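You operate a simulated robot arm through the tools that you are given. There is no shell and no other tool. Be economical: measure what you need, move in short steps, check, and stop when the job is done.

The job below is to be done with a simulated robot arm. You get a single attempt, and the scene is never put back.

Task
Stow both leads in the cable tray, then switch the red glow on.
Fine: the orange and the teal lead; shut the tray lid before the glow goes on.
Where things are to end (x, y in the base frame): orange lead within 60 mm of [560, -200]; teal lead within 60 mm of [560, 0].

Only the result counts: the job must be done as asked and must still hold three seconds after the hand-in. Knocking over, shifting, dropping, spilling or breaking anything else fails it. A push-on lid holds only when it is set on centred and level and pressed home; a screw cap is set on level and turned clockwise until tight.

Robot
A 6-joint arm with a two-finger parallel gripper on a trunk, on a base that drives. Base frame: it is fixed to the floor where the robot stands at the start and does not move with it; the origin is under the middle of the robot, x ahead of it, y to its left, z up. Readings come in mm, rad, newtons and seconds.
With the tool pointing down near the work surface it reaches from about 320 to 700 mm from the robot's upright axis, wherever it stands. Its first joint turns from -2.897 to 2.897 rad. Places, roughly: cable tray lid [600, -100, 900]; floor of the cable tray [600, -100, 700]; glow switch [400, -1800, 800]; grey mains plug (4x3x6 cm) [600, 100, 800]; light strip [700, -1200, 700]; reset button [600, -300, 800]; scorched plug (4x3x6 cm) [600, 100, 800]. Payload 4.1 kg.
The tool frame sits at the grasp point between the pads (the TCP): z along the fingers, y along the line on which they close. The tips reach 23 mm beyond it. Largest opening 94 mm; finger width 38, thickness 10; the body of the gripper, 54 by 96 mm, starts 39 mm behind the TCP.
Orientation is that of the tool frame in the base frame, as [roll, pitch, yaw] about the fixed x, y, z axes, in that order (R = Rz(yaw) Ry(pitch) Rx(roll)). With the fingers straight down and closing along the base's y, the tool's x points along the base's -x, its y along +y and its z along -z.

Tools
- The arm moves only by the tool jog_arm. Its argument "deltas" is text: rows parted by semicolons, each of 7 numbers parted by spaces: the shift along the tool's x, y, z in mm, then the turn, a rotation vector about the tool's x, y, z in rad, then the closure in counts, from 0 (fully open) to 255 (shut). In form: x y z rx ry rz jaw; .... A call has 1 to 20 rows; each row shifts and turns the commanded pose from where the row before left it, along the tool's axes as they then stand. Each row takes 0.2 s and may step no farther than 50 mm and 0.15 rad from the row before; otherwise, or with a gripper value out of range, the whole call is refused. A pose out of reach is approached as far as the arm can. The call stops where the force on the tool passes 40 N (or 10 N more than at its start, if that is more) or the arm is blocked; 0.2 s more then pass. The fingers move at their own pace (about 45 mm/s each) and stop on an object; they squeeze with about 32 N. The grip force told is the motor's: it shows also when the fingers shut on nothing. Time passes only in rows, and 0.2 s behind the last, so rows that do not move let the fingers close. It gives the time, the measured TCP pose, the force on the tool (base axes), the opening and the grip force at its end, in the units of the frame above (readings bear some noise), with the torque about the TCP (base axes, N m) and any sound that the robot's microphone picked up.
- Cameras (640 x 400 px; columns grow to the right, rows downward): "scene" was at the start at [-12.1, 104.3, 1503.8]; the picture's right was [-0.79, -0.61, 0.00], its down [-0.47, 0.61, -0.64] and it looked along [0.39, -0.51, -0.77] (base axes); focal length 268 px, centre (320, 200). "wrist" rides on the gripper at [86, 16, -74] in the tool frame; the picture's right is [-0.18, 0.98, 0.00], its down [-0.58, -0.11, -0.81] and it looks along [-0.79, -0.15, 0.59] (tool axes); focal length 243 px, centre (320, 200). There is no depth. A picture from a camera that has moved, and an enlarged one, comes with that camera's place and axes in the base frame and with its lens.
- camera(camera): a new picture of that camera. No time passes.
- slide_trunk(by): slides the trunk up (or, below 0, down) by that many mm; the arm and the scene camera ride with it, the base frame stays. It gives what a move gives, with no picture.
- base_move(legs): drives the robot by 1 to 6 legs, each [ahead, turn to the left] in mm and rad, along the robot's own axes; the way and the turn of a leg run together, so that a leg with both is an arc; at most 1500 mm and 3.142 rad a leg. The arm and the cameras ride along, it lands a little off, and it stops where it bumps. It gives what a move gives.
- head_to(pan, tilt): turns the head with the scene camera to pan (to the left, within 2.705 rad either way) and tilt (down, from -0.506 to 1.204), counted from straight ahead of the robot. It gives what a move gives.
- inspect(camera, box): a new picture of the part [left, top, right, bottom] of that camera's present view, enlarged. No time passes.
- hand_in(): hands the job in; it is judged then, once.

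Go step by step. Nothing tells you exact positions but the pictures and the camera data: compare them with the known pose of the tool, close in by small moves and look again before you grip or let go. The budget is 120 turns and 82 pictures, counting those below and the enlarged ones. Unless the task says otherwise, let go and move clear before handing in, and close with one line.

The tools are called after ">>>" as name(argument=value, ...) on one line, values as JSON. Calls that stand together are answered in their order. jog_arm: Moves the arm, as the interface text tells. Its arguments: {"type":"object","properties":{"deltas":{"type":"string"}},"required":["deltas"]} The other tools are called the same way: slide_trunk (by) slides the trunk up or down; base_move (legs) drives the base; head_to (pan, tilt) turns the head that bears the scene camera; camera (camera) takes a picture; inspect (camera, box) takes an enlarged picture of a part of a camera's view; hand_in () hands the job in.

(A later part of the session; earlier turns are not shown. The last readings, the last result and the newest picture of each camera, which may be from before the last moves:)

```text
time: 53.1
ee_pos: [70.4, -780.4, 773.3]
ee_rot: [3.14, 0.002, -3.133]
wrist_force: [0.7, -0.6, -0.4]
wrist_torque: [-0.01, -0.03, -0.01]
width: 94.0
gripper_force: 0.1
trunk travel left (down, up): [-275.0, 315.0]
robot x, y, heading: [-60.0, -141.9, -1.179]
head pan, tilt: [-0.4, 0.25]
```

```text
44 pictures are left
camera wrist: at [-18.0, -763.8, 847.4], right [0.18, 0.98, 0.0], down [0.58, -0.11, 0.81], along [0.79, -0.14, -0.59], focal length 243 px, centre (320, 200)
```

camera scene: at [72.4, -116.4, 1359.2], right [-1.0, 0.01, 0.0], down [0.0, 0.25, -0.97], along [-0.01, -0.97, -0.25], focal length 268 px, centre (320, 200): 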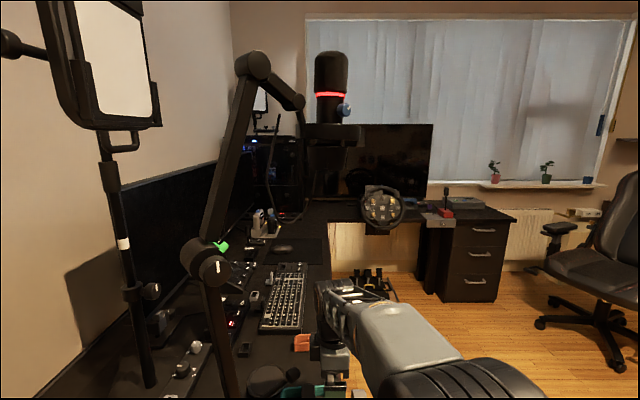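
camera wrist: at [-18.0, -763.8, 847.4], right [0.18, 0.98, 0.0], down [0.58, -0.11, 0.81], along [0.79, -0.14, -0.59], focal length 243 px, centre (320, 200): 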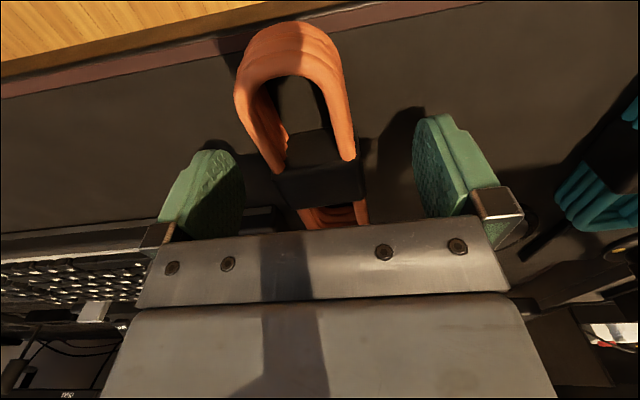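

The lead lies between the fingers; I lower 6 mm and close.

>>> jog_arm(deltas="0 0 6 0 0 0 0;0 0 0 0 0 0 100;0 0 0 0 0 0 180;0 0 0 0 0 0 255;0 0 0 0 0 0 255;0 0 0 0 0 0 255")

>>> jog_arm(deltas="0 0 -15 0 0 0 255;0 0 -25 0 0 0 255;0 0 -25 0 0 0 255;0 0 0 0 0 0 255")

>>> camera(camera="wrist")

```text
time: 54.5
ee_pos: [68.8, -778.9, 767.8]
ee_rot: [3.14, 0.003, -3.135]
wrist_force: [-0.8, 0.2, 0.0]
wrist_torque: [0.04, 0.03, -0.04]
width: 43.2
gripper_force: 31.6
trunk travel left (down, up): [-275.0, 315.0]
robot x, y, heading: [-58.4, -139.1, -1.175]
head pan, tilt: [-0.4, 0.25]
```

```text
time: 55.5
ee_pos: [70.9, -780.3, 832.1]
ee_rot: [-3.141, 0.001, -3.135]
wrist_force: [-0.5, -0.6, -0.2]
wrist_torque: [0.0, 0.02, 0.0]
width: 0.1
gripper_force: 32.3
trunk travel left (down, up): [-275.0, 315.0]
robot x, y, heading: [-56.4, -142.5, -1.176]
head pan, tilt: [-0.4, 0.25]
```

```text
43 pictures are left
camera wrist: at [-17.3, -763.8, 906.5], right [0.18, 0.98, 0.0], down [0.58, -0.11, 0.81], along [0.79, -0.14, -0.59], focal length 243 px, centre (320, 200)
```

wrist: 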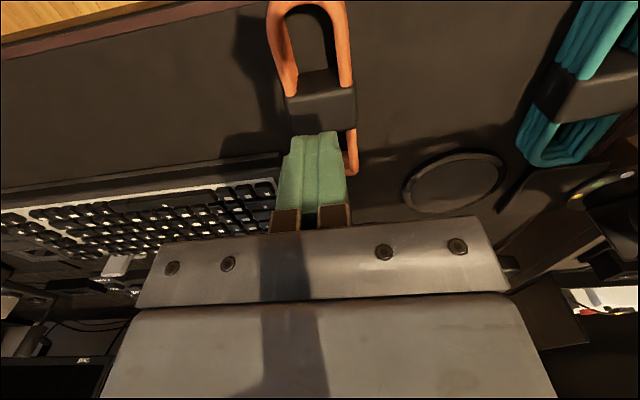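

The fingers only caught the top and slipped; the lead hasn't moved. I reopen and go deeper in small steps.

>>> jog_arm(deltas="0 0 0 0 0 0 0;0 0 0 0 0 0 0;-2 1 0 0 0 0 0;0 0 30 0 0 0 0;0 0 30 0 0 0 0;0 0 8 0 0 0 0;0 0 5 0 0 0 0;0 0 5 0 0 0 0;0 0 0 0 0 0 0")

>>> camera(camera="wrist")

```text
time: 57.3
ee_pos: [72.5, -779.3, 763.6]
ee_rot: [-3.131, 0.002, -3.134]
wrist_force: [-0.9, 9.8, 16.3]
wrist_torque: [1.08, 0.35, -0.06]
width: 94.2
gripper_force: 0.0
trunk travel left (down, up): [-275.0, 315.0]
robot x, y, heading: [-59.3, -140.9, -1.175]
head pan, tilt: [-0.4, 0.25]
stopped in row 9: the force on the tool passed its limit (the readings are from after the stop); the commanded pose is now the measured one
```

```text
42 pictures are left
camera wrist: at [-15.0, -762.7, 836.9], right [0.18, 0.98, -0.01], down [0.58, -0.09, 0.81], along [0.8, -0.15, -0.59], focal length 243 px, centre (320, 200)
```

wrist: 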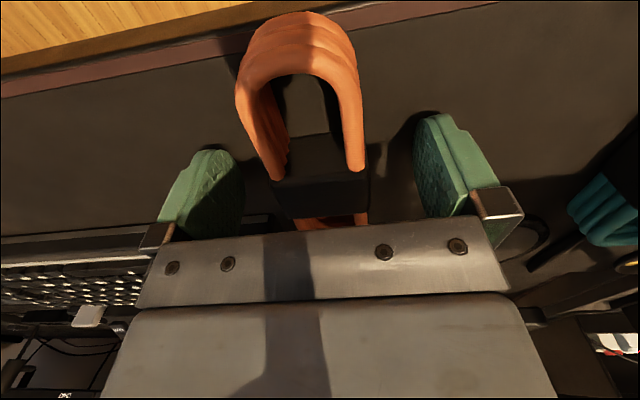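

The tips have reached the desk (z ≈ 740), so depth is right. I back up 2 mm, close with more dwell, and lift slowly with a check.

>>> jog_arm(deltas="0 0 -3 -0.01 0 0 0;0 0 0 0 0 0 100;0 0 0 0 0 0 200;0 0 0 0 0 0 255;0 0 0 0 0 0 255;0 0 0 0 0 0 255;0 0 0 0 0 0 255;0 0 0 0 0 0 255;0 0 0 0 0 0 255")

>>> jog_arm(deltas="0 0 -2 0 0 0 255;0 0 -3 0 0 0 255;0 0 -3 0 0 0 255")

>>> camera(camera="wrist")

```text
time: 59.3
ee_pos: [73.0, -780.7, 764.5]
ee_rot: [3.141, 0.005, -3.135]
wrist_force: [0.4, -0.8, 0.4]
wrist_torque: [-0.02, 0.03, -0.02]
width: 43.5
gripper_force: 31.3
trunk travel left (down, up): [-275.0, 315.0]
robot x, y, heading: [-59.9, -141.9, -1.175]
head pan, tilt: [-0.4, 0.25]
```

```text
time: 60.1
ee_pos: [72.4, -781.2, 770.9]
ee_rot: [-3.141, 0.003, -3.134]
wrist_force: [0.0, 0.2, -0.9]
wrist_torque: [-0.01, -0.04, 0.02]
width: 43.4
gripper_force: 32.1
trunk travel left (down, up): [-275.0, 315.0]
robot x, y, heading: [-60.7, -139.6, -1.175]
head pan, tilt: [-0.4, 0.25]
```

```text
41 pictures are left
camera wrist: at [-14.8, -765.3, 845.2], right [0.18, 0.98, 0.0], down [0.58, -0.11, 0.81], along [0.8, -0.14, -0.59], focal length 243 px, centre (320, 200)
```

wrist: 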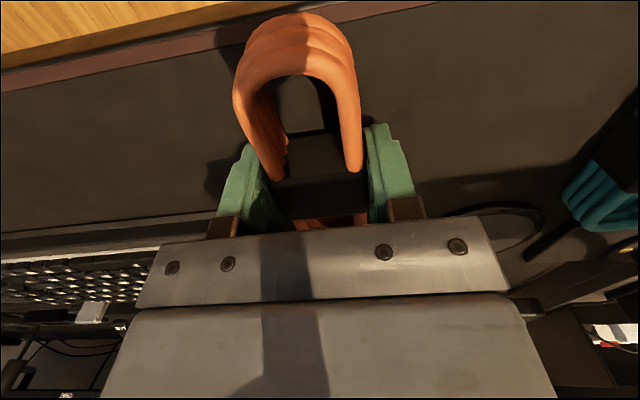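

The lead moves with the gripper. I continue lifting gently.

>>> jog_arm(deltas="0 0 -4 0 0 0 255;0 0 -4 0 0 0 255;0 0 -5 0 0 0 255;0 0 -6 0 0 0 255;0 0 -8 0 0 0 255;0 0 -8 0 0 0 255;0 0 -8 0 0 0 255;0 0 -8 0 0 0 255;0 0 -8 0 0 0 255")

>>> camera(camera="wrist")

```text
time: 62.1
ee_pos: [73.0, -780.5, 830.5]
ee_rot: [-3.14, 0.004, -3.133]
wrist_force: [0.3, 0.9, -1.1]
wrist_torque: [0.02, 0.03, -0.02]
width: 43.6
gripper_force: 32.0
trunk travel left (down, up): [-275.0, 315.0]
robot x, y, heading: [-58.4, -142.0, -1.174]
head pan, tilt: [-0.4, 0.25]
```

```text
40 pictures are left
camera wrist: at [-14.7, -765.3, 903.3], right [0.18, 0.98, 0.0], down [0.58, -0.1, 0.81], along [0.8, -0.14, -0.59], focal length 243 px, centre (320, 200)
```

wrist: 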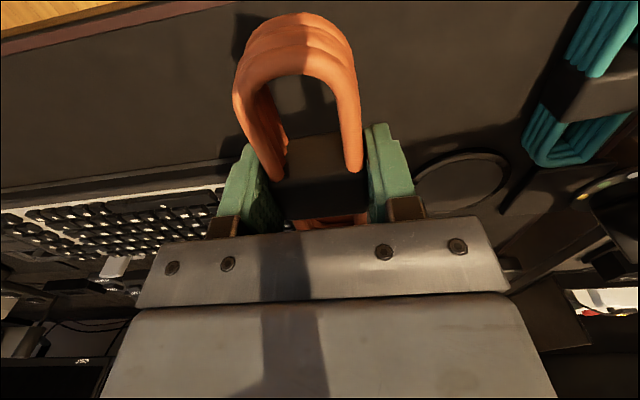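

Orange is held. The boom's knob hovers near [114, −594, 810], so I first shift 60 mm toward −x, then draw back toward the robot at this height under the mic.

>>> jog_arm(deltas="6 0 0 0 0 0 255;12 0 -4 0 0 0 255;14 0 -4 0 0 0 255;14 0 -4 0 0 0 255;14 4 -4 0 0 0 255;0 10 -4 0 0 0 255;0 14 0 0 0 0 255;0 16 0 0 0 0 255;0 16 0 0 0 0 255;0 16 0 0 0 0 255;0 16 0 0 0 0 255;0 16 0 0 0 0 255;0 16 0 0 0 0 255;0 16 0 0 0 0 255;0 16 0 0 0 0 255;0 16 0 0 0 0 255;0 16 0 0 0 0 255;0 16 0 0 0 0 255;0 16 0 0 0 0 255;0 8 0 0 0 0 255")

>>> camera(camera="wrist")

```text
time: 66.3
ee_pos: [11.0, -553.9, 850.3]
ee_rot: [-3.141, 0.003, -3.136]
wrist_force: [-0.7, -0.7, -1.8]
wrist_torque: [0.0, 0.03, 0.0]
width: 43.5
gripper_force: 32.3
trunk travel left (down, up): [-275.0, 315.0]
robot x, y, heading: [-60.4, -144.4, -1.177]
head pan, tilt: [-0.4, 0.25]
```

```text
39 pictures are left
camera wrist: at [-77.0, -537.3, 924.6], right [0.18, 0.98, 0.0], down [0.58, -0.11, 0.81], along [0.8, -0.14, -0.59], focal length 243 px, centre (320, 200)
```

wrist: 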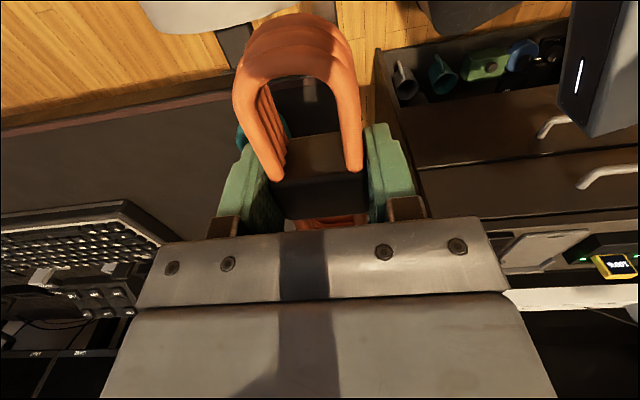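

Holding well. I now back the base away from the desk and boom, turn to face the tray, and come up to it.

>>> base_move(legs=[[-260, 0], [0, 0.677], [60, 0], [0, 0.5]])

>>> head_to(pan=0.0, tilt=0.7)

>>> camera(camera="scene")

```text
time: 72.0
ee_pos: [301.3, -29.0, 851.2]
ee_rot: [-3.141, 0.004, -1.966]
wrist_force: [0.4, 0.6, -1.7]
wrist_torque: [-0.01, 0.02, 0.02]
width: 43.5
gripper_force: 32.2
trunk travel left (down, up): [-275.0, 315.0]
robot x, y, heading: [-104.5, 63.2, -0.005]
head pan, tilt: [-0.4, 0.25]
```

```text
time: 72.9
ee_pos: [301.3, -29.7, 852.0]
ee_rot: [-3.141, 0.004, -1.965]
wrist_force: [-0.2, -0.2, -1.0]
wrist_torque: [-0.01, -0.02, -0.02]
width: 43.3
gripper_force: 32.7
trunk travel left (down, up): [-275.0, 315.0]
robot x, y, heading: [-106.1, 70.6, -0.007]
head pan, tilt: [0.0, 0.7]
```

```text
38 pictures are left
camera scene: at [-78.0, 233.0, 1318.5], right [-0.01, -1.0, 0.0], down [-0.64, 0.01, -0.77], along [0.77, -0.01, -0.64], focal length 268 px, centre (320, 200)
```

scene: 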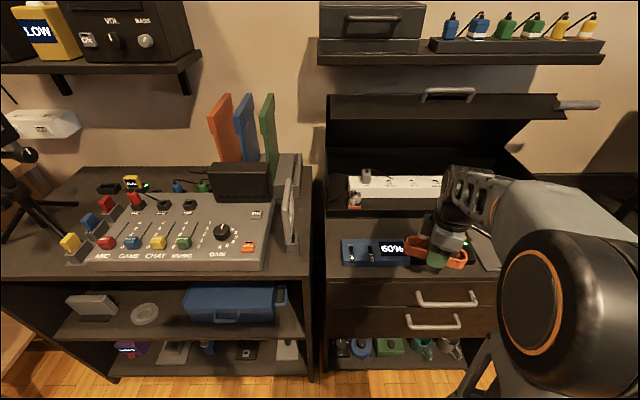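

Facing the tray with the lead held and the lid still open. I drive 85 mm ahead and swing to above the orange target while turning the lead parallel to y.

>>> base_move(legs=[[85, 0]])

>>> jog_arm(deltas="0 0 -10 0 0 -0.1 255;0 0 -10 0 0 -0.1 255;0 0 -10 0 0 -0.1 255;0 0 -10 0 0 -0.095 255;0 0 0 0 0 0 255")

```text
time: 74.0
ee_pos: [387.3, -28.8, 851.1]
ee_rot: [-3.141, 0.004, -1.965]
wrist_force: [0.6, 0.1, -1.5]
wrist_torque: [-0.01, -0.03, -0.01]
width: 43.4
gripper_force: 32.2
trunk travel left (down, up): [-275.0, 315.0]
robot x, y, heading: [-19.2, 69.4, -0.005]
head pan, tilt: [0.0, 0.7]
```

```text
time: 75.2
ee_pos: [386.3, -29.3, 892.0]
ee_rot: [-3.139, 0.003, -1.57]
wrist_force: [0.4, -0.2, -0.9]
wrist_torque: [-0.02, 0.02, 0.05]
width: 43.6
gripper_force: 32.4
trunk travel left (down, up): [-275.0, 315.0]
robot x, y, heading: [-18.6, 65.8, -0.007]
head pan, tilt: [0.0, 0.7]
```

The open lid's flange overhangs near x 575, z 1040, so I'll tilt the tool 0.5 rad forward to keep the wrist back, and approach the target from the front.

>>> jog_arm(deltas="0 0 0 0.125 0 0 255;0 0 0 0.125 0 0 255;0 0 0 0.125 0 0 255;0 0 0 0.125 0 0 255;21.4 -8.4 9.1 0 0 0 255;21.4 -8.4 9.1 0 0 0 255;21.4 -8.4 9.1 0 0 0 255;21.4 -8.4 9.1 0 0 0 255;21.4 -8.4 9.1 0 0 0 255;21.4 -8.4 9.1 0 0 0 255;21.4 -8.4 9.1 0 0 0 255;21.4 -8.4 9.1 0 0 0 255;0 0 0 0 0 0 255")

>>> camera(camera="scene")

>>> camera(camera="wrist")

```text
time: 78.0
ee_pos: [481.5, -201.1, 859.2]
ee_rot: [-2.641, 0.003, -1.571]
wrist_force: [-0.6, -0.3, 0.1]
wrist_torque: [-0.02, -0.01, -0.02]
width: 43.5
gripper_force: 31.9
trunk travel left (down, up): [-275.0, 315.0]
robot x, y, heading: [-23.9, 67.7, -0.013]
head pan, tilt: [0.0, 0.7]
```

```text
37 pictures are left
camera scene: at [7.0, 232.2, 1318.4], right [-0.01, -1.0, 0.0], down [-0.64, 0.01, -0.76], along [0.76, -0.01, -0.64], focal length 268 px, centre (320, 200)
```

scene: 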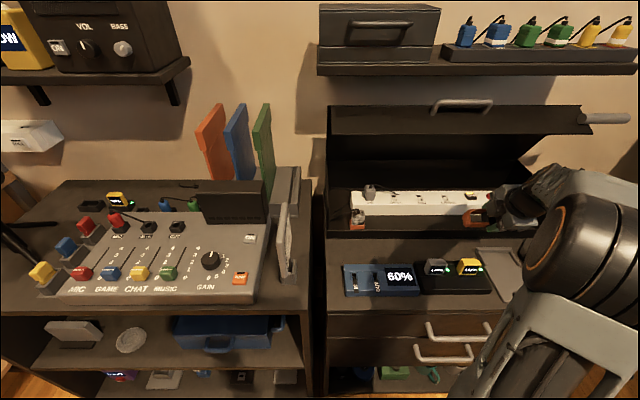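

```text
36 pictures are left
camera wrist: at [430.5, -287.5, 915.2], right [-0.86, 0.19, -0.47], down [-0.29, 0.58, 0.76], along [0.41, 0.79, -0.44], focal length 243 px, centre (320, 200)
```

wrist: 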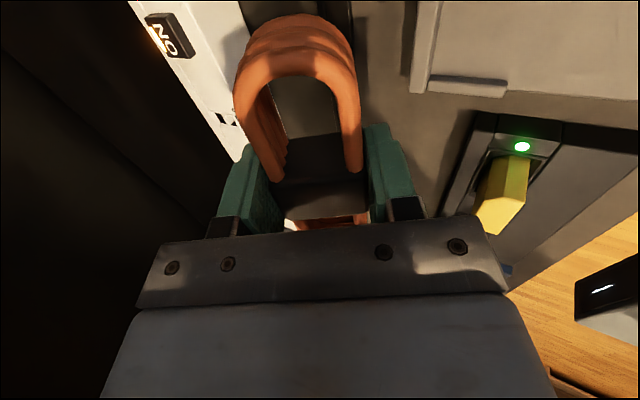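

Clear. I move in to x ≈ 570 above the tray floor.

>>> jog_arm(deltas="0 -13.2 12.6 0 0 0 255;0 -13.2 12.6 0 0 0 255;0 -13.2 12.6 0 0 0 255;0 -13.2 12.6 0 0 0 255;0 -13 12.6 0 0 0 255;0 0 0 0 0 0 255")

>>> camera(camera="wrist")

>>> inspect(camera="scene", box=[320, 80, 640, 280])

```text
time: 79.4
ee_pos: [569.4, -200.2, 836.1]
ee_rot: [-2.64, 0.004, -1.569]
wrist_force: [0.5, 0.6, -1.4]
wrist_torque: [-0.02, 0.01, 0.03]
width: 43.7
gripper_force: 31.8
trunk travel left (down, up): [-275.0, 315.0]
robot x, y, heading: [-22.5, 65.4, -0.008]
head pan, tilt: [0.0, 0.7]
```

```text
35 pictures are left
camera wrist: at [518.1, -286.8, 890.5], right [-0.86, 0.19, -0.47], down [-0.29, 0.58, 0.76], along [0.41, 0.79, -0.44], focal length 243 px, centre (320, 200)
```

wrist: 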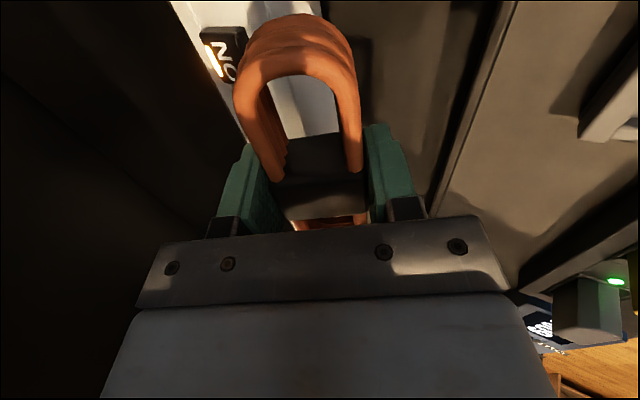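

```text
2.00 times, centred on (480, 180) of scene
camera zoom: at [7.0, 232.3, 1318.4], right [-0.01, -1.0, 0.0], down [-0.64, 0.01, -0.76], along [0.76, -0.01, -0.64], focal length 536 px, centre (0, 240)
```

zoom: 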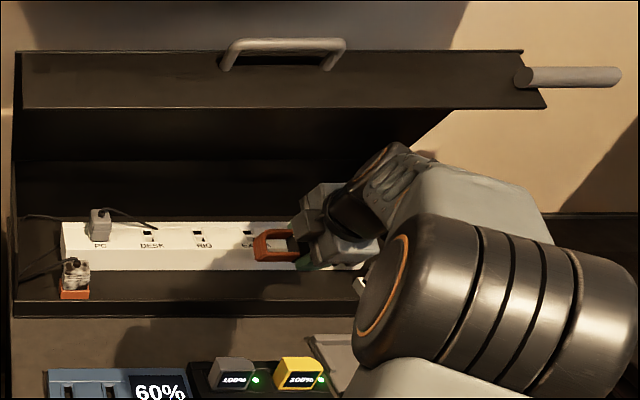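

I lower (still tilted) to z ≈ 790 at x ≈ 563, then nearly upright the tool.

>>> jog_arm(deltas="0 6.8 9.4 0 0 0 255;0 6.8 9.4 0 0 0 255;0 6.8 9.4 0 0 0 255;0 6.8 9.4 0 0 0 255;0 0 0 -0.1 0 0 255;0 0 0 -0.1 0 0 255;0 0 0 -0.1 0 0 255;0 0 0 -0.1 0 0 255;0 0 0 0 0 0 255")

>>> camera(camera="wrist")

>>> inspect(camera="scene", box=[440, 80, 640, 205])

```text
time: 81.4
ee_pos: [563.1, -200.2, 790.3]
ee_rot: [-3.043, 0.003, -1.571]
wrist_force: [0.5, -0.2, -0.5]
wrist_torque: [-0.01, 0.02, 0.0]
width: 43.3
gripper_force: 31.9
trunk travel left (down, up): [-275.0, 315.0]
robot x, y, heading: [-18.6, 66.1, -0.008]
head pan, tilt: [0.0, 0.7]
```

```text
33 pictures are left
camera wrist: at [538.2, -287.2, 860.7], right [-0.98, 0.18, -0.1], down [0.03, 0.58, 0.82], along [0.21, 0.79, -0.57], focal length 243 px, centre (320, 200)
```

wrist: 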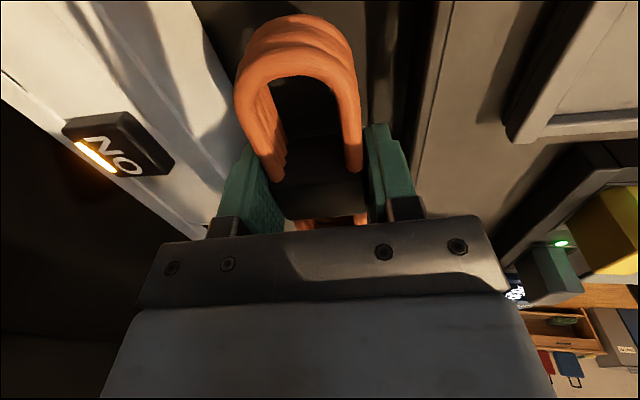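

```text
3.20 times, centred on (540, 142) of scene
camera zoom: at [7.0, 232.3, 1318.4], right [-0.01, -1.0, 0.0], down [-0.64, 0.01, -0.76], along [0.76, -0.01, -0.64], focal length 858 px, centre (-384, 384)
```

zoom: 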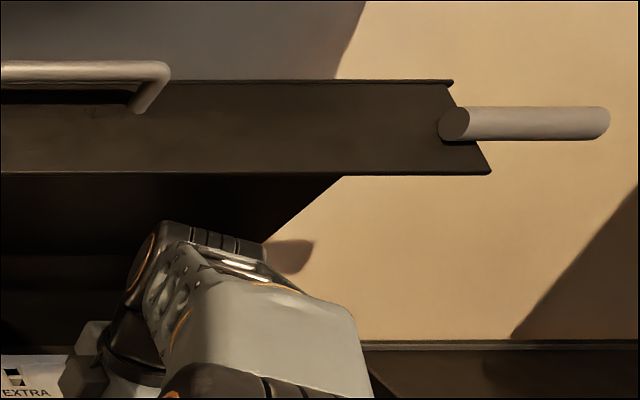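

Well placed between lip (x ≈ 515) and strip (x ≈ 618). I lower to the floor in small steps.

>>> jog_arm(deltas="0 0 5 -0.03 0 0 255;0 0 5 -0.03 0 0 255;0 0 4 -0.03 0 0 255;0 0 3 0 0 0 255;0 0 2 0 0 0 255")

```text
time: 82.6
ee_pos: [564.1, -201.2, 769.7]
ee_rot: [-3.132, 0.004, -1.571]
wrist_force: [0.0, 0.0, -1.7]
wrist_torque: [-0.01, -0.03, -0.02]
width: 43.6
gripper_force: 32.3
trunk travel left (down, up): [-275.0, 315.0]
robot x, y, heading: [-19.0, 66.7, -0.008]
head pan, tilt: [0.0, 0.7]
```

>>> jog_arm(deltas="0 0 2 0 0 0 255;0 0 2 0 0 0 255;0 0 2 0 0 0 255;0 0 2 0 0 0 255")

```text
time: 83.7
ee_pos: [564.4, -199.3, 771.1]
ee_rot: [-3.123, 0.0, -1.572]
wrist_force: [-10.1, 5.0, 15.0]
wrist_torque: [0.56, 0.66, 0.04]
width: 43.6
gripper_force: 31.7
trunk travel left (down, up): [-275.0, 315.0]
robot x, y, heading: [-18.0, 69.3, -0.008]
head pan, tilt: [0.0, 0.7]
stopped in row 4: the force on the tool passed its limit (the readings are from after the stop); the commanded pose is now the measured one
```

Contact with the floor at z ≈ 769. I release to about 57 mm, back the tool off upward and forward-tilted, and look.

>>> jog_arm(deltas="0 0 -1 0 0 0 200;0 0 0 0 0 0 150;0 0 0 0 0 0 105;0 0 0 0 0 0 105;0 0 -6 0 0 0 105;0 0 -8 0.05 0 0 105;0 0 -8 0.1 0 0 105;0 0 -10 0.1 0 0 105;0 0 -15 0.1 0 0 105;0 0 -20 0.1 0 0 105;0 0 -25 0.05 0 0 105;0 0 -40 0 0 0 105;0 0 -40 0 0 0 105;0 0 0 0 0 0 105")

>>> camera(camera="wrist")

>>> inspect(camera="scene", box=[320, 80, 640, 280])

```text
time: 86.7
ee_pos: [498.6, -201.2, 925.3]
ee_rot: [-2.621, -0.002, -1.57]
wrist_force: [-0.3, 0.1, -0.6]
wrist_torque: [-0.02, -0.01, 0.0]
width: 55.5
gripper_force: 0.1
trunk travel left (down, up): [-275.0, 315.0]
robot x, y, heading: [-19.8, 67.3, -0.01]
head pan, tilt: [0.0, 0.7]
```

```text
31 pictures are left
camera wrist: at [447.1, -288.3, 981.1], right [-0.85, 0.18, -0.49], down [-0.31, 0.58, 0.75], along [0.42, 0.79, -0.44], focal length 243 px, centre (320, 200)
```

wrist: 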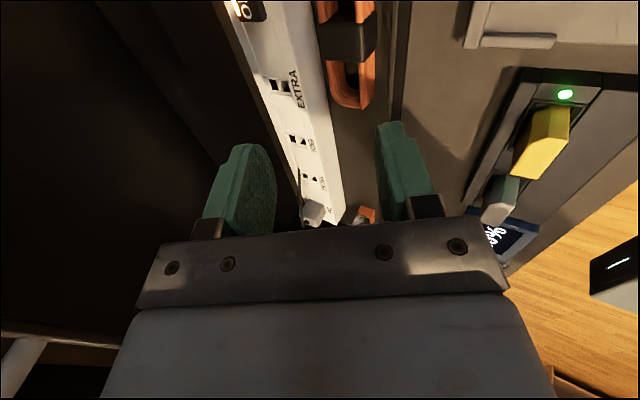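

```text
2.00 times, centred on (480, 180) of scene
camera zoom: at [6.7, 232.5, 1318.4], right [-0.01, -1.0, 0.0], down [-0.64, 0.01, -0.77], along [0.77, -0.01, -0.64], focal length 536 px, centre (0, 240)
```

zoom: 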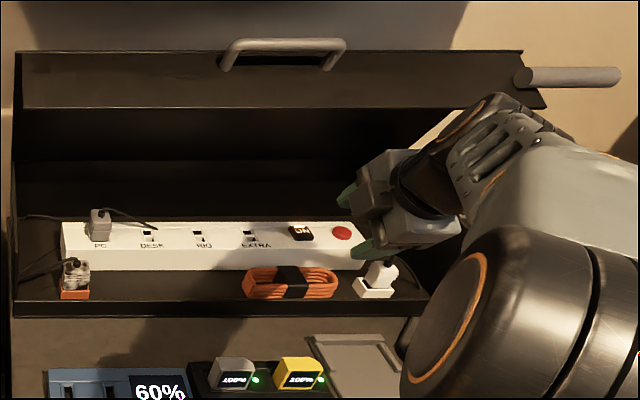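

Orange lies on the tray floor at ≈ [564, −200], nothing else disturbed. Now I retract the arm, and drive back toward the desk for the teal lead.

>>> jog_arm(deltas="-28.5 19.5 -3.5 0 0 0 0;-28.5 19.5 -3.5 0 0 0 0;-28.5 19.5 -3.5 0 0 0 0;-28.5 19.5 -3.5 0 0 0 0;-28.5 19.5 -3.5 0 0 0 0;-28.5 19.5 -3.5 0 0 0 0;0 0 0 -0.13 0 0 0;0 0 0 -0.13 0 0 0;0 0 0 -0.13 0 0 0;0 0 0 -0.13 0 0 0;0 0 0 0 0 0.132 0;0 0 0 0 0 0.132 0;0 0 0 0 0 0.132 0;0 0 0 0 0 0 0")

>>> base_move(legs=[[-110, 0], [0, -1.17], [120, 0]])

>>> camera(camera="wrist")

```text
time: 89.7
ee_pos: [387.8, -29.3, 884.7]
ee_rot: [-3.141, 0.0, -1.968]
wrist_force: [-0.1, -0.4, 1.1]
wrist_torque: [0.0, 0.0, -0.04]
width: 93.9
gripper_force: 0.1
trunk travel left (down, up): [-275.0, 315.0]
robot x, y, heading: [-20.2, 70.1, -0.013]
head pan, tilt: [0.0, 0.7]
```

```text
time: 94.6
ee_pos: [-15.6, -457.9, 884.2]
ee_rot: [3.141, -0.001, -3.139]
wrist_force: [0.1, 0.2, 0.4]
wrist_torque: [-0.02, -0.06, -0.01]
width: 94.1
gripper_force: 0.0
trunk travel left (down, up): [-275.0, 315.0]
robot x, y, heading: [-85.0, -45.6, -1.18]
head pan, tilt: [0.0, 0.7]
```

```text
29 pictures are left
camera wrist: at [-103.2, -441.2, 958.8], right [0.18, 0.98, 0.0], down [0.58, -0.11, 0.81], along [0.79, -0.15, -0.59], focal length 243 px, centre (320, 200)
```

wrist: 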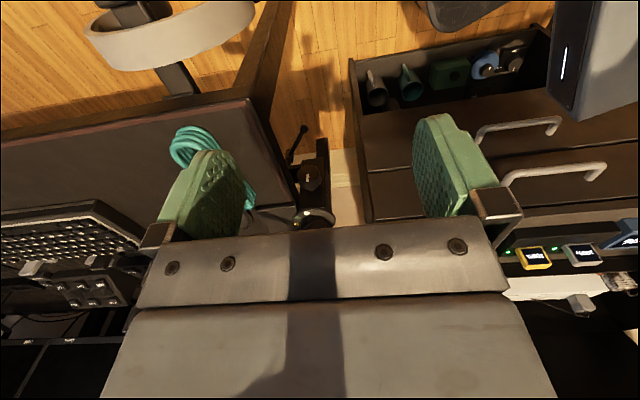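

Next I move to just short of the teal lead (x ≈ 20, y ≈ −603) to see the knob and lead closely.

>>> jog_arm(deltas="-7 -29 7 0 0 0 0;-7 -29 7 0 0 0 0;-7 -29 7 0 0 0 0;-7 -29 7 0 0 0 0;-7 -29 7 0 0 0 0;0 0 0 0 0 0 0")

>>> camera(camera="wrist")

```text
time: 96.0
ee_pos: [18.3, -602.6, 850.8]
ee_rot: [3.141, -0.001, -3.139]
wrist_force: [-0.2, -0.5, 0.8]
wrist_torque: [0.02, 0.03, 0.0]
width: 93.8
gripper_force: 0.1
trunk travel left (down, up): [-275.0, 315.0]
robot x, y, heading: [-84.8, -42.8, -1.181]
head pan, tilt: [0.0, 0.7]
```

```text
28 pictures are left
camera wrist: at [-68.8, -586.6, 924.2], right [0.18, 0.98, 0.0], down [0.58, -0.11, 0.81], along [0.79, -0.15, -0.59], focal length 243 px, centre (320, 200)
```

wrist: 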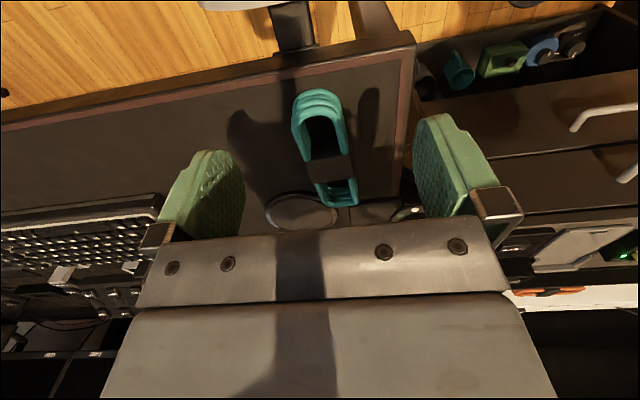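

Teal spans x ≈ 23–157 at y ≈ −606. To stay clear of the knob above its far end I grip it near its front at x ≈ 50.

>>> jog_arm(deltas="-16 -2 10 0 0 0 0;-16 -2 15 0 0 0 0;0 0 25 0 0 0 0;0 0 15 0 0 0 0;0 0 10 0 0 0 0;0 0 5 0 0 0 0;0 0 3 0 0 0 0;0 0 0 0 0 0 0")

>>> camera(camera="wrist")

```text
time: 97.8
ee_pos: [50.8, -606.2, 766.2]
ee_rot: [3.14, 0.0, -3.141]
wrist_force: [-0.3, 0.7, 0.5]
wrist_torque: [-0.04, -0.04, 0.03]
width: 94.0
gripper_force: 0.1
trunk travel left (down, up): [-275.0, 315.0]
robot x, y, heading: [-84.0, -43.5, -1.18]
head pan, tilt: [0.0, 0.7]
```

```text
27 pictures are left
camera wrist: at [-36.4, -590.0, 840.3], right [0.18, 0.98, 0.0], down [0.58, -0.11, 0.81], along [0.79, -0.15, -0.59], focal length 243 px, centre (320, 200)
```

wrist: 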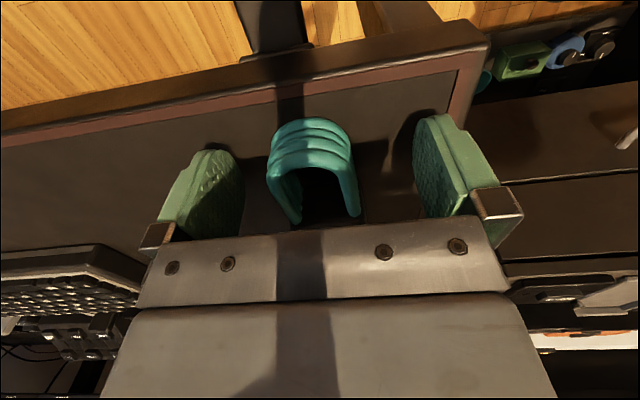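

The lead is between the fingers; I close with dwell, then lift 2 mm and draw it toward −x out from under the knob.

>>> jog_arm(deltas="0 0 0 0 0 0 100;0 0 0 0 0 0 200;0 0 0 0 0 0 255;0 0 0 0 0 0 255;0 0 0 0 0 0 255;0 0 0 0 0 0 255;0 0 0 0 0 0 255;0 0 -2 0 0 0 255;0 0 -2 0 0 0 255;5 0 0 0 0 0 255;8 0 0 0 0 0 255;8 0 0 0 0 0 255;8 0 0 0 0 0 255")

>>> camera(camera="wrist")

```text
time: 100.6
ee_pos: [21.8, -605.6, 770.0]
ee_rot: [3.14, 0.0, -3.141]
wrist_force: [-0.1, 0.6, -1.7]
wrist_torque: [-0.01, 0.1, -0.01]
width: 43.6
gripper_force: 31.9
trunk travel left (down, up): [-275.0, 315.0]
robot x, y, heading: [-82.6, -42.0, -1.18]
head pan, tilt: [0.0, 0.7]
```

```text
26 pictures are left
camera wrist: at [-65.8, -589.7, 843.6], right [0.18, 0.98, 0.0], down [0.58, -0.11, 0.81], along [0.79, -0.15, -0.59], focal length 243 px, centre (320, 200)
```

wrist: 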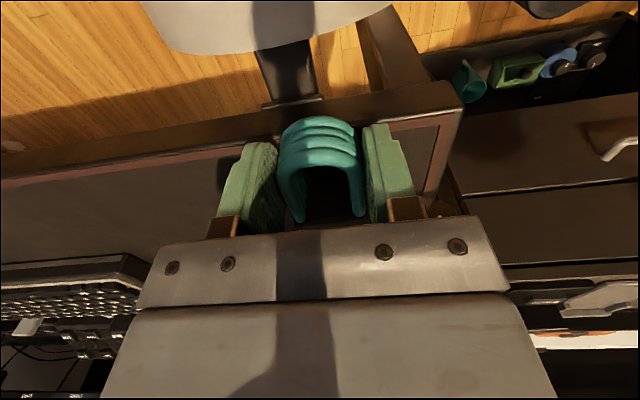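

Held. The headphone hook is right at the desk edge in the −x way, so instead I slide 62 mm along −y to clear the knob, then lift, then shift to −x.

>>> jog_arm(deltas="0 -5 -1 0 0 0 255;0 -9 -1 0 0 0 255;0 -12 0 0 0 0 255;0 -12 0 0 0 0 255;0 -12 0 0 0 0 255;0 -12 0 0 0 0 255;0 0 -4 0 0 0 255;0 0 -6 0 0 0 255;0 0 -8 0 0 0 255;0 0 -10 0 0 0 255;0 0 -10 0 0 0 255;0 0 -10 0 0 0 255;0 0 -10 0 0 0 255;0 0 -10 0 0 0 255;0 0 -10 0 0 0 255;0 0 0 0 0 0 255")

>>> camera(camera="wrist")

```text
time: 104.0
ee_pos: [22.5, -668.8, 851.1]
ee_rot: [3.14, 0.002, -3.141]
wrist_force: [-0.1, 1.1, -0.7]
wrist_torque: [-0.01, 0.03, -0.01]
width: 43.8
gripper_force: 31.7
trunk travel left (down, up): [-275.0, 315.0]
robot x, y, heading: [-80.9, -41.0, -1.179]
head pan, tilt: [0.0, 0.7]
```

```text
25 pictures are left
camera wrist: at [-63.9, -652.1, 923.9], right [0.18, 0.98, 0.0], down [0.58, -0.11, 0.81], along [0.79, -0.15, -0.59], focal length 243 px, centre (320, 200)
```

wrist: 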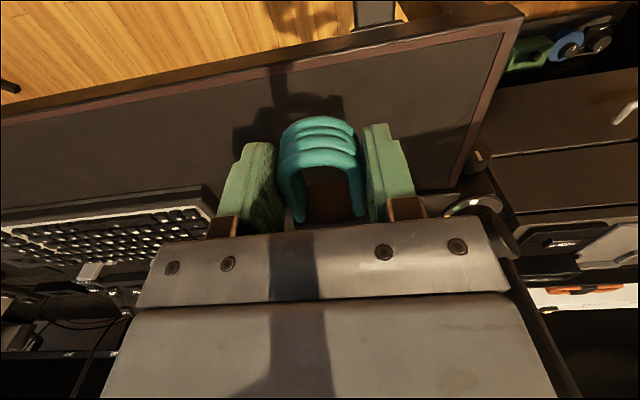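

Held and raised. I shift to −x and withdraw toward the robot.

>>> jog_arm(deltas="6 0 0 0 0 0 255;13 0 0 0 0 0 255;14 0 0 0 0 0 255;14 4 0 0 0 0 255;13 10 0 0 0 0 255;0 14 0 0 0 0 255;0 16 0 0 0 0 255;0 16 0 0 0 0 255;0 16 0 0 0 0 255;0 16 0 0 0 0 255;0 16 0 0 0 0 255;0 16 0 0 0 0 255;0 16 0 0 0 0 255;0 16 0 0 0 0 255;0 16 0 0 0 0 255;0 16 0 0 0 0 255;0 14 0 0 0 0 255;0 6 0 0 0 0 255")

>>> base_move(legs=[[-125, 0], [0, 1.175]])

>>> camera(camera="scene")

```text
time: 107.8
ee_pos: [-36.8, -460.6, 850.1]
ee_rot: [3.141, 0.0, -3.14]
wrist_force: [-0.1, -0.3, 0.1]
wrist_torque: [0.02, 0.02, 0.0]
width: 43.4
gripper_force: 32.0
trunk travel left (down, up): [-275.0, 315.0]
robot x, y, heading: [-82.6, -42.2, -1.182]
head pan, tilt: [0.0, 0.7]
```

```text
time: 112.0
ee_pos: [271.6, -46.3, 850.3]
ee_rot: [3.139, 0.0, -1.963]
wrist_force: [0.0, 0.0, -2.3]
wrist_torque: [-0.03, 0.01, 0.01]
width: 43.7
gripper_force: 32.0
trunk travel left (down, up): [-275.0, 315.0]
robot x, y, heading: [-133.7, 74.7, -0.005]
head pan, tilt: [0.0, 0.7]
```

```text
24 pictures are left
camera scene: at [-104.2, 235.5, 1318.4], right [0.0, -1.0, 0.0], down [-0.64, 0.0, -0.76], along [0.76, 0.0, -0.64], focal length 268 px, centre (320, 200)
```

scene: 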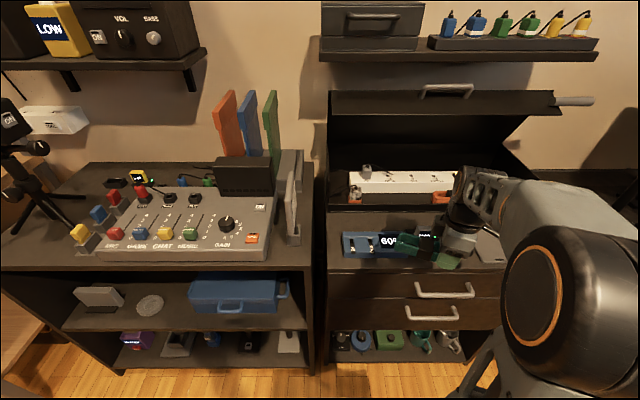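

Lead held; the tray is as left. I drive 112 mm ahead, turn the lead parallel to y, tilt and move in front of the tray at y ≈ −39 (lead's middle then at y ≈ 0).

>>> base_move(legs=[[112, 0]])

>>> jog_arm(deltas="0 0 -10 0 0 -0.1 255;0 0 -10 0 0 -0.1 255;0 0 -10 0 0 -0.1 255;0 0 -10 0 0 -0.092 255;0 0 0 0.125 0 0 255;0 0 0 0.125 0 0 255;0 0 0 0.125 0 0 255;0 0 0 0.125 0 0 255;0 0 0 0 0 0 255")

```text
time: 113.2
ee_pos: [384.9, -47.3, 850.9]
ee_rot: [3.138, 0.002, -1.962]
wrist_force: [0.0, 0.1, -1.0]
wrist_torque: [-0.08, 0.0, 0.02]
width: 43.3
gripper_force: 32.2
trunk travel left (down, up): [-275.0, 315.0]
robot x, y, heading: [-16.5, 71.5, -0.004]
head pan, tilt: [0.0, 0.7]
```

```text
time: 115.2
ee_pos: [385.8, -48.0, 889.3]
ee_rot: [-2.641, 0.001, -1.572]
wrist_force: [0.0, -0.3, -0.1]
wrist_torque: [-0.05, 0.0, -0.01]
width: 43.4
gripper_force: 32.1
trunk travel left (down, up): [-275.0, 315.0]
robot x, y, heading: [-18.6, 72.1, -0.006]
head pan, tilt: [0.0, 0.7]
```

I move in the same way as with the orange lead: to the front, over the lip, then down to z ≈ 790.

>>> jog_arm(deltas="-1.8 -13.9 14.2 0 0 0 255;-1.8 -13.9 14.2 0 0 0 255;-1.8 -13.9 14.2 0 0 0 255;-1.8 -13.9 14.2 0 0 0 255;-1.8 -13.9 14.2 0 0 0 255;0 -12.6 12.4 0 0 0 255;0 -12.6 12.4 0 0 0 255;0 -12.6 12.4 0 0 0 255;0 -12.6 12.4 0 0 0 255;0 -12.6 12.4 0 0 0 255;0 0 0 0 0 0 255")

>>> inspect(camera="scene", box=[320, 80, 640, 280])

```text
time: 117.6
ee_pos: [565.0, -37.8, 835.2]
ee_rot: [-2.642, 0.0, -1.572]
wrist_force: [-0.1, 0.2, -1.3]
wrist_torque: [-0.03, 0.03, 0.0]
width: 43.4
gripper_force: 31.8
trunk travel left (down, up): [-275.0, 315.0]
robot x, y, heading: [-17.7, 70.3, -0.003]
head pan, tilt: [0.0, 0.7]
```

```text
2.00 times, centred on (480, 180) of scene
camera zoom: at [8.8, 234.9, 1318.4], right [-0.01, -1.0, 0.0], down [-0.64, 0.0, -0.76], along [0.76, 0.0, -0.64], focal length 536 px, centre (0, 240)
```

zoom: 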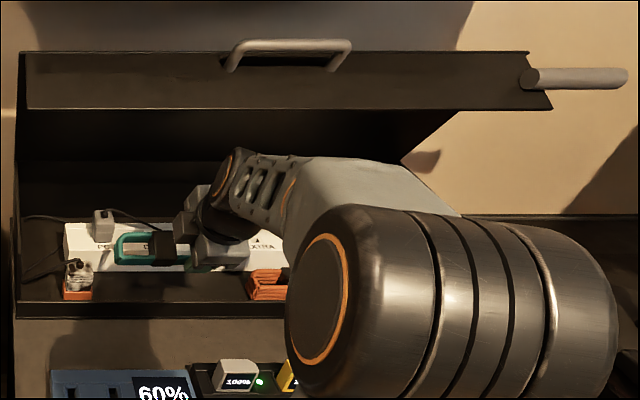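

Teal's left end is about 24 mm from the scorched plug's holder; I shift 5 mm to −y while lowering and uprighting.

>>> jog_arm(deltas="2.5 6 9.9 0 0 0 255;2.5 6 9.9 0 0 0 255;0 6 9.9 0 0 0 255;0 6 9.9 0 0 0 255;0 0 0 -0.1 0 0 255;0 0 0 -0.1 0 0 255;0 0 0 -0.1 0 0 255;0 0 0 -0.1 0 0 255;0 0 5 -0.03 0 0 255;0 0 5 -0.03 0 0 255;0 0 4 -0.03 0 0 255;0 0 3 0 0 0 255;0 0 0 0 0 0 255")

>>> camera(camera="wrist")

```text
time: 120.4
ee_pos: [565.2, -43.7, 773.6]
ee_rot: [-3.133, 0.001, -1.573]
wrist_force: [0.3, -0.2, 0.5]
wrist_torque: [0.11, -0.01, 0.02]
width: 43.7
gripper_force: 31.8
trunk travel left (down, up): [-275.0, 315.0]
robot x, y, heading: [-17.1, 72.4, -0.007]
head pan, tilt: [0.0, 0.7]
```

```text
22 pictures are left
camera wrist: at [546.8, -130.3, 847.0], right [-0.98, 0.19, -0.01], down [0.1, 0.58, 0.81], along [0.15, 0.79, -0.59], focal length 243 px, centre (320, 200)
```

wrist: 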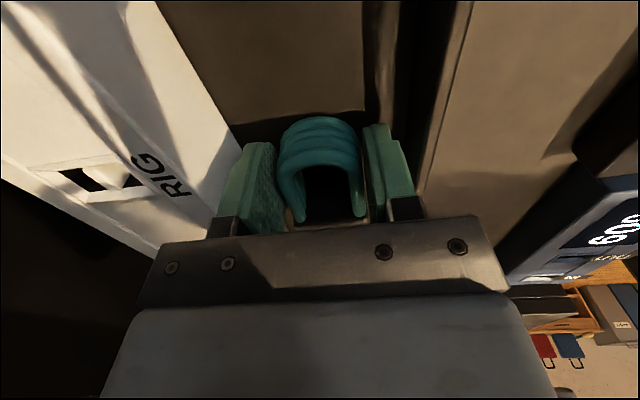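

Nearly at the floor; I ease down to contact, release, and withdraw tilted as before.

>>> jog_arm(deltas="0 0 1.5 0 0 0 255;0 0 1.5 0 0 0 255;0 0 0 0 0 0 200;0 0 0 0 0 0 150;0 0 0 0 0 0 105;0 0 0 0 0 0 105;0 0 -6 0 0 0 105;0 0 -8 0.05 0 0 105;0 0 -8 0.1 0 0 105;0 0 -10 0.1 0 0 105;0 0 -15 0.1 0 0 105;0 0 -20 0.1 0 0 105;0 0 -25 0.05 0 0 105;0 0 -40 0 0 0 105;0 0 -40 0 0 0 105;0 0 0 0 0 0 105")

>>> camera(camera="wrist")

>>> inspect(camera="scene", box=[320, 80, 640, 280])

```text
time: 123.8
ee_pos: [500.5, -42.8, 928.5]
ee_rot: [-2.633, -0.001, -1.572]
wrist_force: [0.1, -0.6, -0.8]
wrist_torque: [-0.02, 0.0, -0.01]
width: 55.3
gripper_force: 0.1
trunk travel left (down, up): [-275.0, 315.0]
robot x, y, heading: [-18.3, 69.1, -0.005]
head pan, tilt: [0.0, 0.7]
```

```text
21 pictures are left
camera wrist: at [448.4, -128.9, 985.0], right [-0.86, 0.19, -0.48], down [-0.3, 0.58, 0.76], along [0.42, 0.79, -0.44], focal length 243 px, centre (320, 200)
```

wrist: 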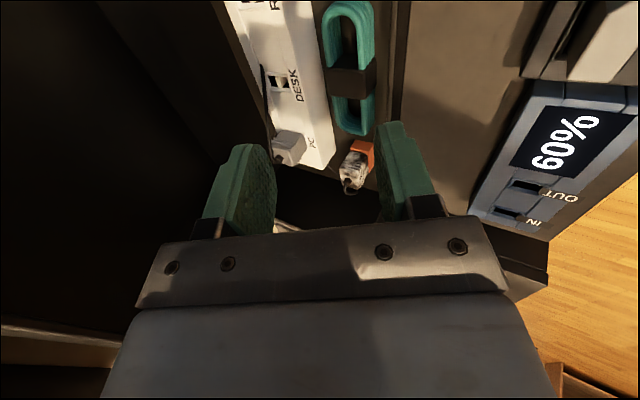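

```text
2.00 times, centred on (480, 180) of scene
camera zoom: at [8.4, 235.0, 1318.4], right [-0.01, -1.0, 0.0], down [-0.64, 0.0, -0.77], along [0.77, 0.0, -0.64], focal length 536 px, centre (0, 240)
```

zoom: 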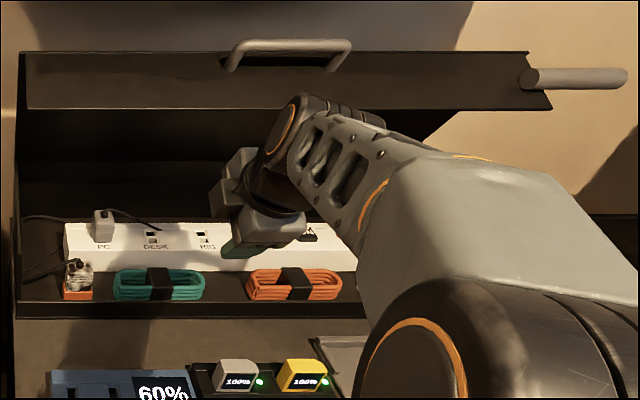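

Both leads lie in the tray: orange ≈ [564, −200], teal ≈ [560, 2]. Now I go back to the lid handle, with the tool nearly level as when I let go of it.

>>> jog_arm(deltas="11.8 -7.2 -37.6 0 0 0 130;11.8 -7.2 -37.6 0 0 0 130;11.8 -7.2 -37.6 0 0 0 130;11.8 -7.2 -37.6 0 0 0 130;11.8 -7.2 -37.6 0 0 0 130;0 0 0 0.1348 0 0 130;0 0 0 0.1348 0 0 130;0 0 0 0.1348 0 0 130;0 0 0 0.1348 0 0 130;0 0 0 0.1348 0 0 130;0 0 0 0.1348 0 0 130;0 0 0 0.1348 0 0 130;0 0 0 0 0 0 130")

>>> camera(camera="wrist")

```text
time: 126.6
ee_pos: [439.7, -89.3, 1151.3]
ee_rot: [-1.71, 0.008, -1.577]
wrist_force: [-0.1, -0.1, -0.2]
wrist_torque: [0.0, 0.02, 0.02]
width: 46.2
gripper_force: 0.2
out of reach, approached as far as the arm can: row 12
trunk travel left (down, up): [-275.0, 315.0]
robot x, y, heading: [-18.6, 66.7, -0.004]
head pan, tilt: [0.0, 0.7]
```

```text
19 pictures are left
camera wrist: at [362.3, -175.6, 1143.4], right [-0.13, 0.19, -0.97], down [-0.78, 0.58, 0.22], along [0.61, 0.79, 0.07], focal length 243 px, centre (320, 200)
```

wrist: 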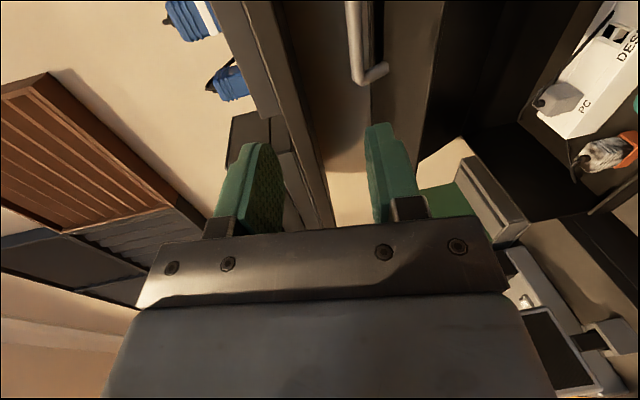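

At this tilt the wrist reaches its limit. I reduce the tilt to about 1.2 rad, which should be reachable and still clear of the shelf.

>>> jog_arm(deltas="0 0 0 -0.12 0 0 130;0 0 0 -0.12 0 0 130;0 0 0 0 0 0 130")

>>> camera(camera="wrist")

```text
time: 127.4
ee_pos: [439.0, -90.4, 1150.9]
ee_rot: [-1.931, 0.0, -1.572]
wrist_force: [0.1, -0.4, 0.3]
wrist_torque: [-0.05, 0.01, -0.01]
width: 46.1
gripper_force: 0.1
trunk travel left (down, up): [-275.0, 315.0]
robot x, y, heading: [-15.3, 69.6, -0.008]
head pan, tilt: [0.0, 0.7]
```

```text
18 pictures are left
camera wrist: at [364.0, -176.4, 1160.4], right [-0.35, 0.18, -0.92], down [-0.72, 0.58, 0.39], along [0.61, 0.79, -0.07], focal length 243 px, centre (320, 200)
```

wrist: 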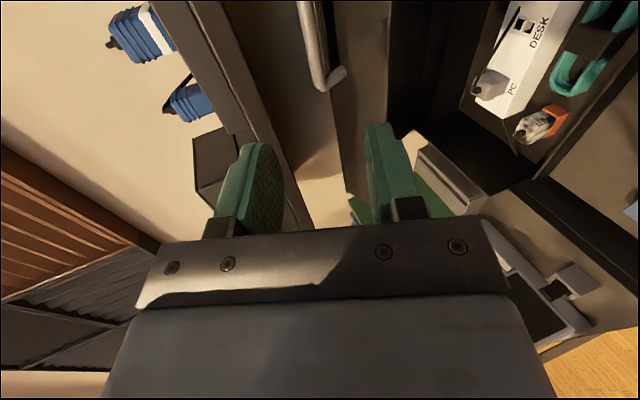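

The pose is now good (tilt 1.21). I advance toward the bar and look before straddling it.

>>> jog_arm(deltas="6 -3 30 0 0 0 110;6 -3 30 0 0 0 110;0 0 30 0 0 0 110;0 0 25 0 0 0 110;0 0 0 0 0 0 110")

>>> camera(camera="wrist")

>>> inspect(camera="scene", box=[380, 20, 580, 145])

```text
time: 128.6
ee_pos: [548.8, -102.6, 1115.7]
ee_rot: [-1.929, 0.001, -1.573]
wrist_force: [0.1, 0.4, 0.3]
wrist_torque: [-0.01, 0.01, 0.02]
width: 53.3
gripper_force: 0.1
trunk travel left (down, up): [-275.0, 315.0]
robot x, y, heading: [-22.1, 70.9, -0.001]
head pan, tilt: [0.0, 0.7]
```

```text
17 pictures are left
camera wrist: at [473.5, -188.9, 1125.2], right [-0.35, 0.18, -0.92], down [-0.72, 0.58, 0.39], along [0.61, 0.79, -0.07], focal length 243 px, centre (320, 200)
```

wrist: 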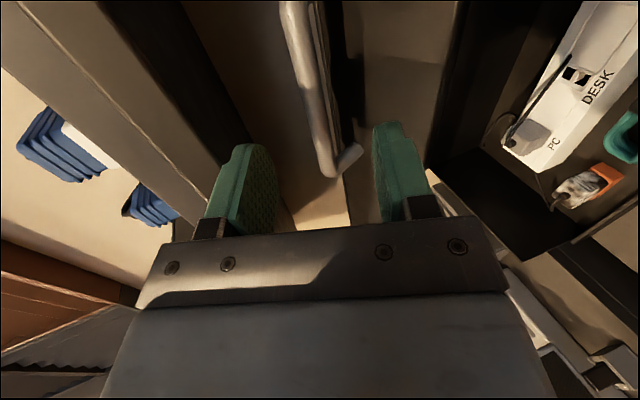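

```text
3.20 times, centred on (480, 82) of scene
camera zoom: at [8.8, 234.9, 1318.4], right [-0.01, -1.0, 0.0], down [-0.64, 0.0, -0.76], along [0.76, 0.0, -0.64], focal length 858 px, centre (-192, 576)
```

zoom: 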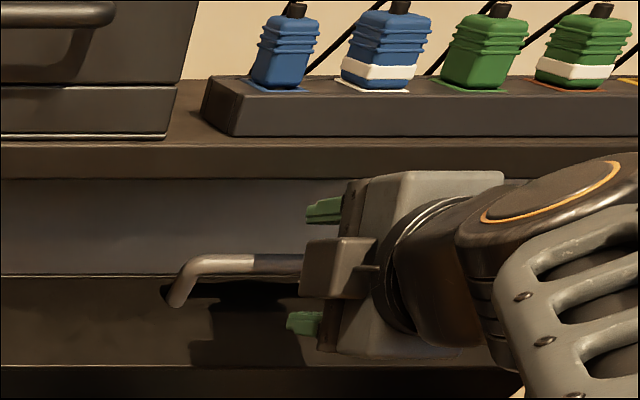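

The bar lies centred between the fingers. I advance 55 mm, then close on it.

>>> jog_arm(deltas="0 0 20 0 0 0 110;0 0 20 0 0 0 110;0 0 15 0 0 0 110;0 0 0 0 0 0 180;0 0 0 0 0 0 230;0 0 0 0 0 0 255;0 0 0 0 0 0 255")

```text
time: 130.2
ee_pos: [599.8, -102.2, 1096.5]
ee_rot: [-1.928, 0.003, -1.573]
wrist_force: [-2.4, 0.8, 3.7]
wrist_torque: [0.87, -0.11, -0.5]
width: 13.8
gripper_force: 44.9
trunk travel left (down, up): [-275.0, 315.0]
robot x, y, heading: [-17.7, 72.1, -0.007]
head pan, tilt: [0.0, 0.7]
```

Gripped. I reverse the opening arc, first half.

>>> jog_arm(deltas="0 10.5 -6.9 -0.03 0 0 255;0 10.8 -6.5 -0.03 0 0 255;0 11.7 -5.4 -0.03 0 0 255;0 11.9 -5 -0.03 0 0 255;0 12.3 -3.6 -0.03 0 0 255;0 12.4 -3.1 -0.03 0 0 255;0 12.7 -1.7 -0.03 0 0 255;0 12.7 -1.2 -0.03 0 0 255;0 12.7 0.2 -0.03 0 0 255;0 12.8 0.7 -0.03 0 0 255;0 12.6 2.2 -0.03 0 0 255;0 12.6 2.6 -0.03 0 0 255;0 0 0 0 0 0 255")

```text
time: 133.0
ee_pos: [503.1, -101.3, 981.0]
ee_rot: [-2.291, 0.0, -1.572]
wrist_force: [-5.2, 3.1, 0.7]
wrist_torque: [-0.31, -0.04, -0.49]
width: 13.3
gripper_force: 45.2
trunk travel left (down, up): [-275.0, 315.0]
robot x, y, heading: [-18.8, 66.0, -0.01]
head pan, tilt: [0.0, 0.7]
```

Following well. Second half of the arc, stopping short of closed.

>>> jog_arm(deltas="0 12.2 4 -0.03 0 0 255;0 12 4.5 -0.03 0 0 255;0 11.5 5.7 -0.03 0 0 255;0 11.2 6.2 -0.03 0 0 255;0 10.5 7.3 -0.03 0 0 255;0 10.1 7.8 -0.03 0 0 255;0 9.3 8.9 -0.03 0 0 255;0 8.8 9.3 -0.03 0 0 255;0 7.8 10.2 -0.03 0 0 255;0 7.4 10.5 -0.03 0 0 255;0 0 0 0 0 0 255")

>>> inspect(camera="scene", box=[320, 80, 640, 280])

```text
time: 135.4
ee_pos: [477.4, -101.8, 855.9]
ee_rot: [-2.593, -0.002, -1.571]
wrist_force: [11.4, -3.8, -0.2]
wrist_torque: [-1.47, -0.17, 0.59]
width: 13.6
gripper_force: 45.1
trunk travel left (down, up): [-275.0, 315.0]
robot x, y, heading: [-20.6, 68.2, -0.006]
head pan, tilt: [0.0, 0.7]
```

```text
2.00 times, centred on (480, 180) of scene
camera zoom: at [9.8, 234.8, 1318.4], right [-0.01, -1.0, 0.0], down [-0.64, 0.0, -0.76], along [0.76, 0.0, -0.64], focal length 536 px, centre (0, 240)
```

zoom: 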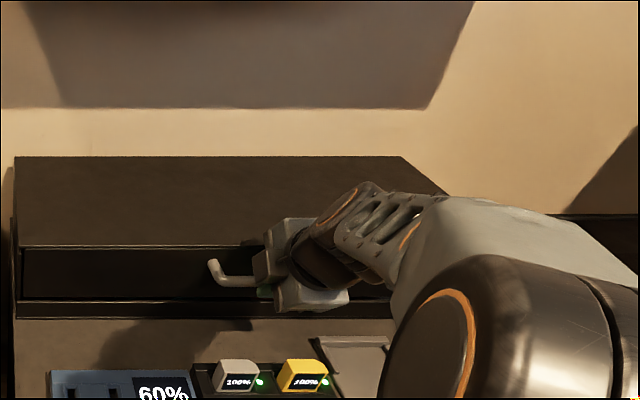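

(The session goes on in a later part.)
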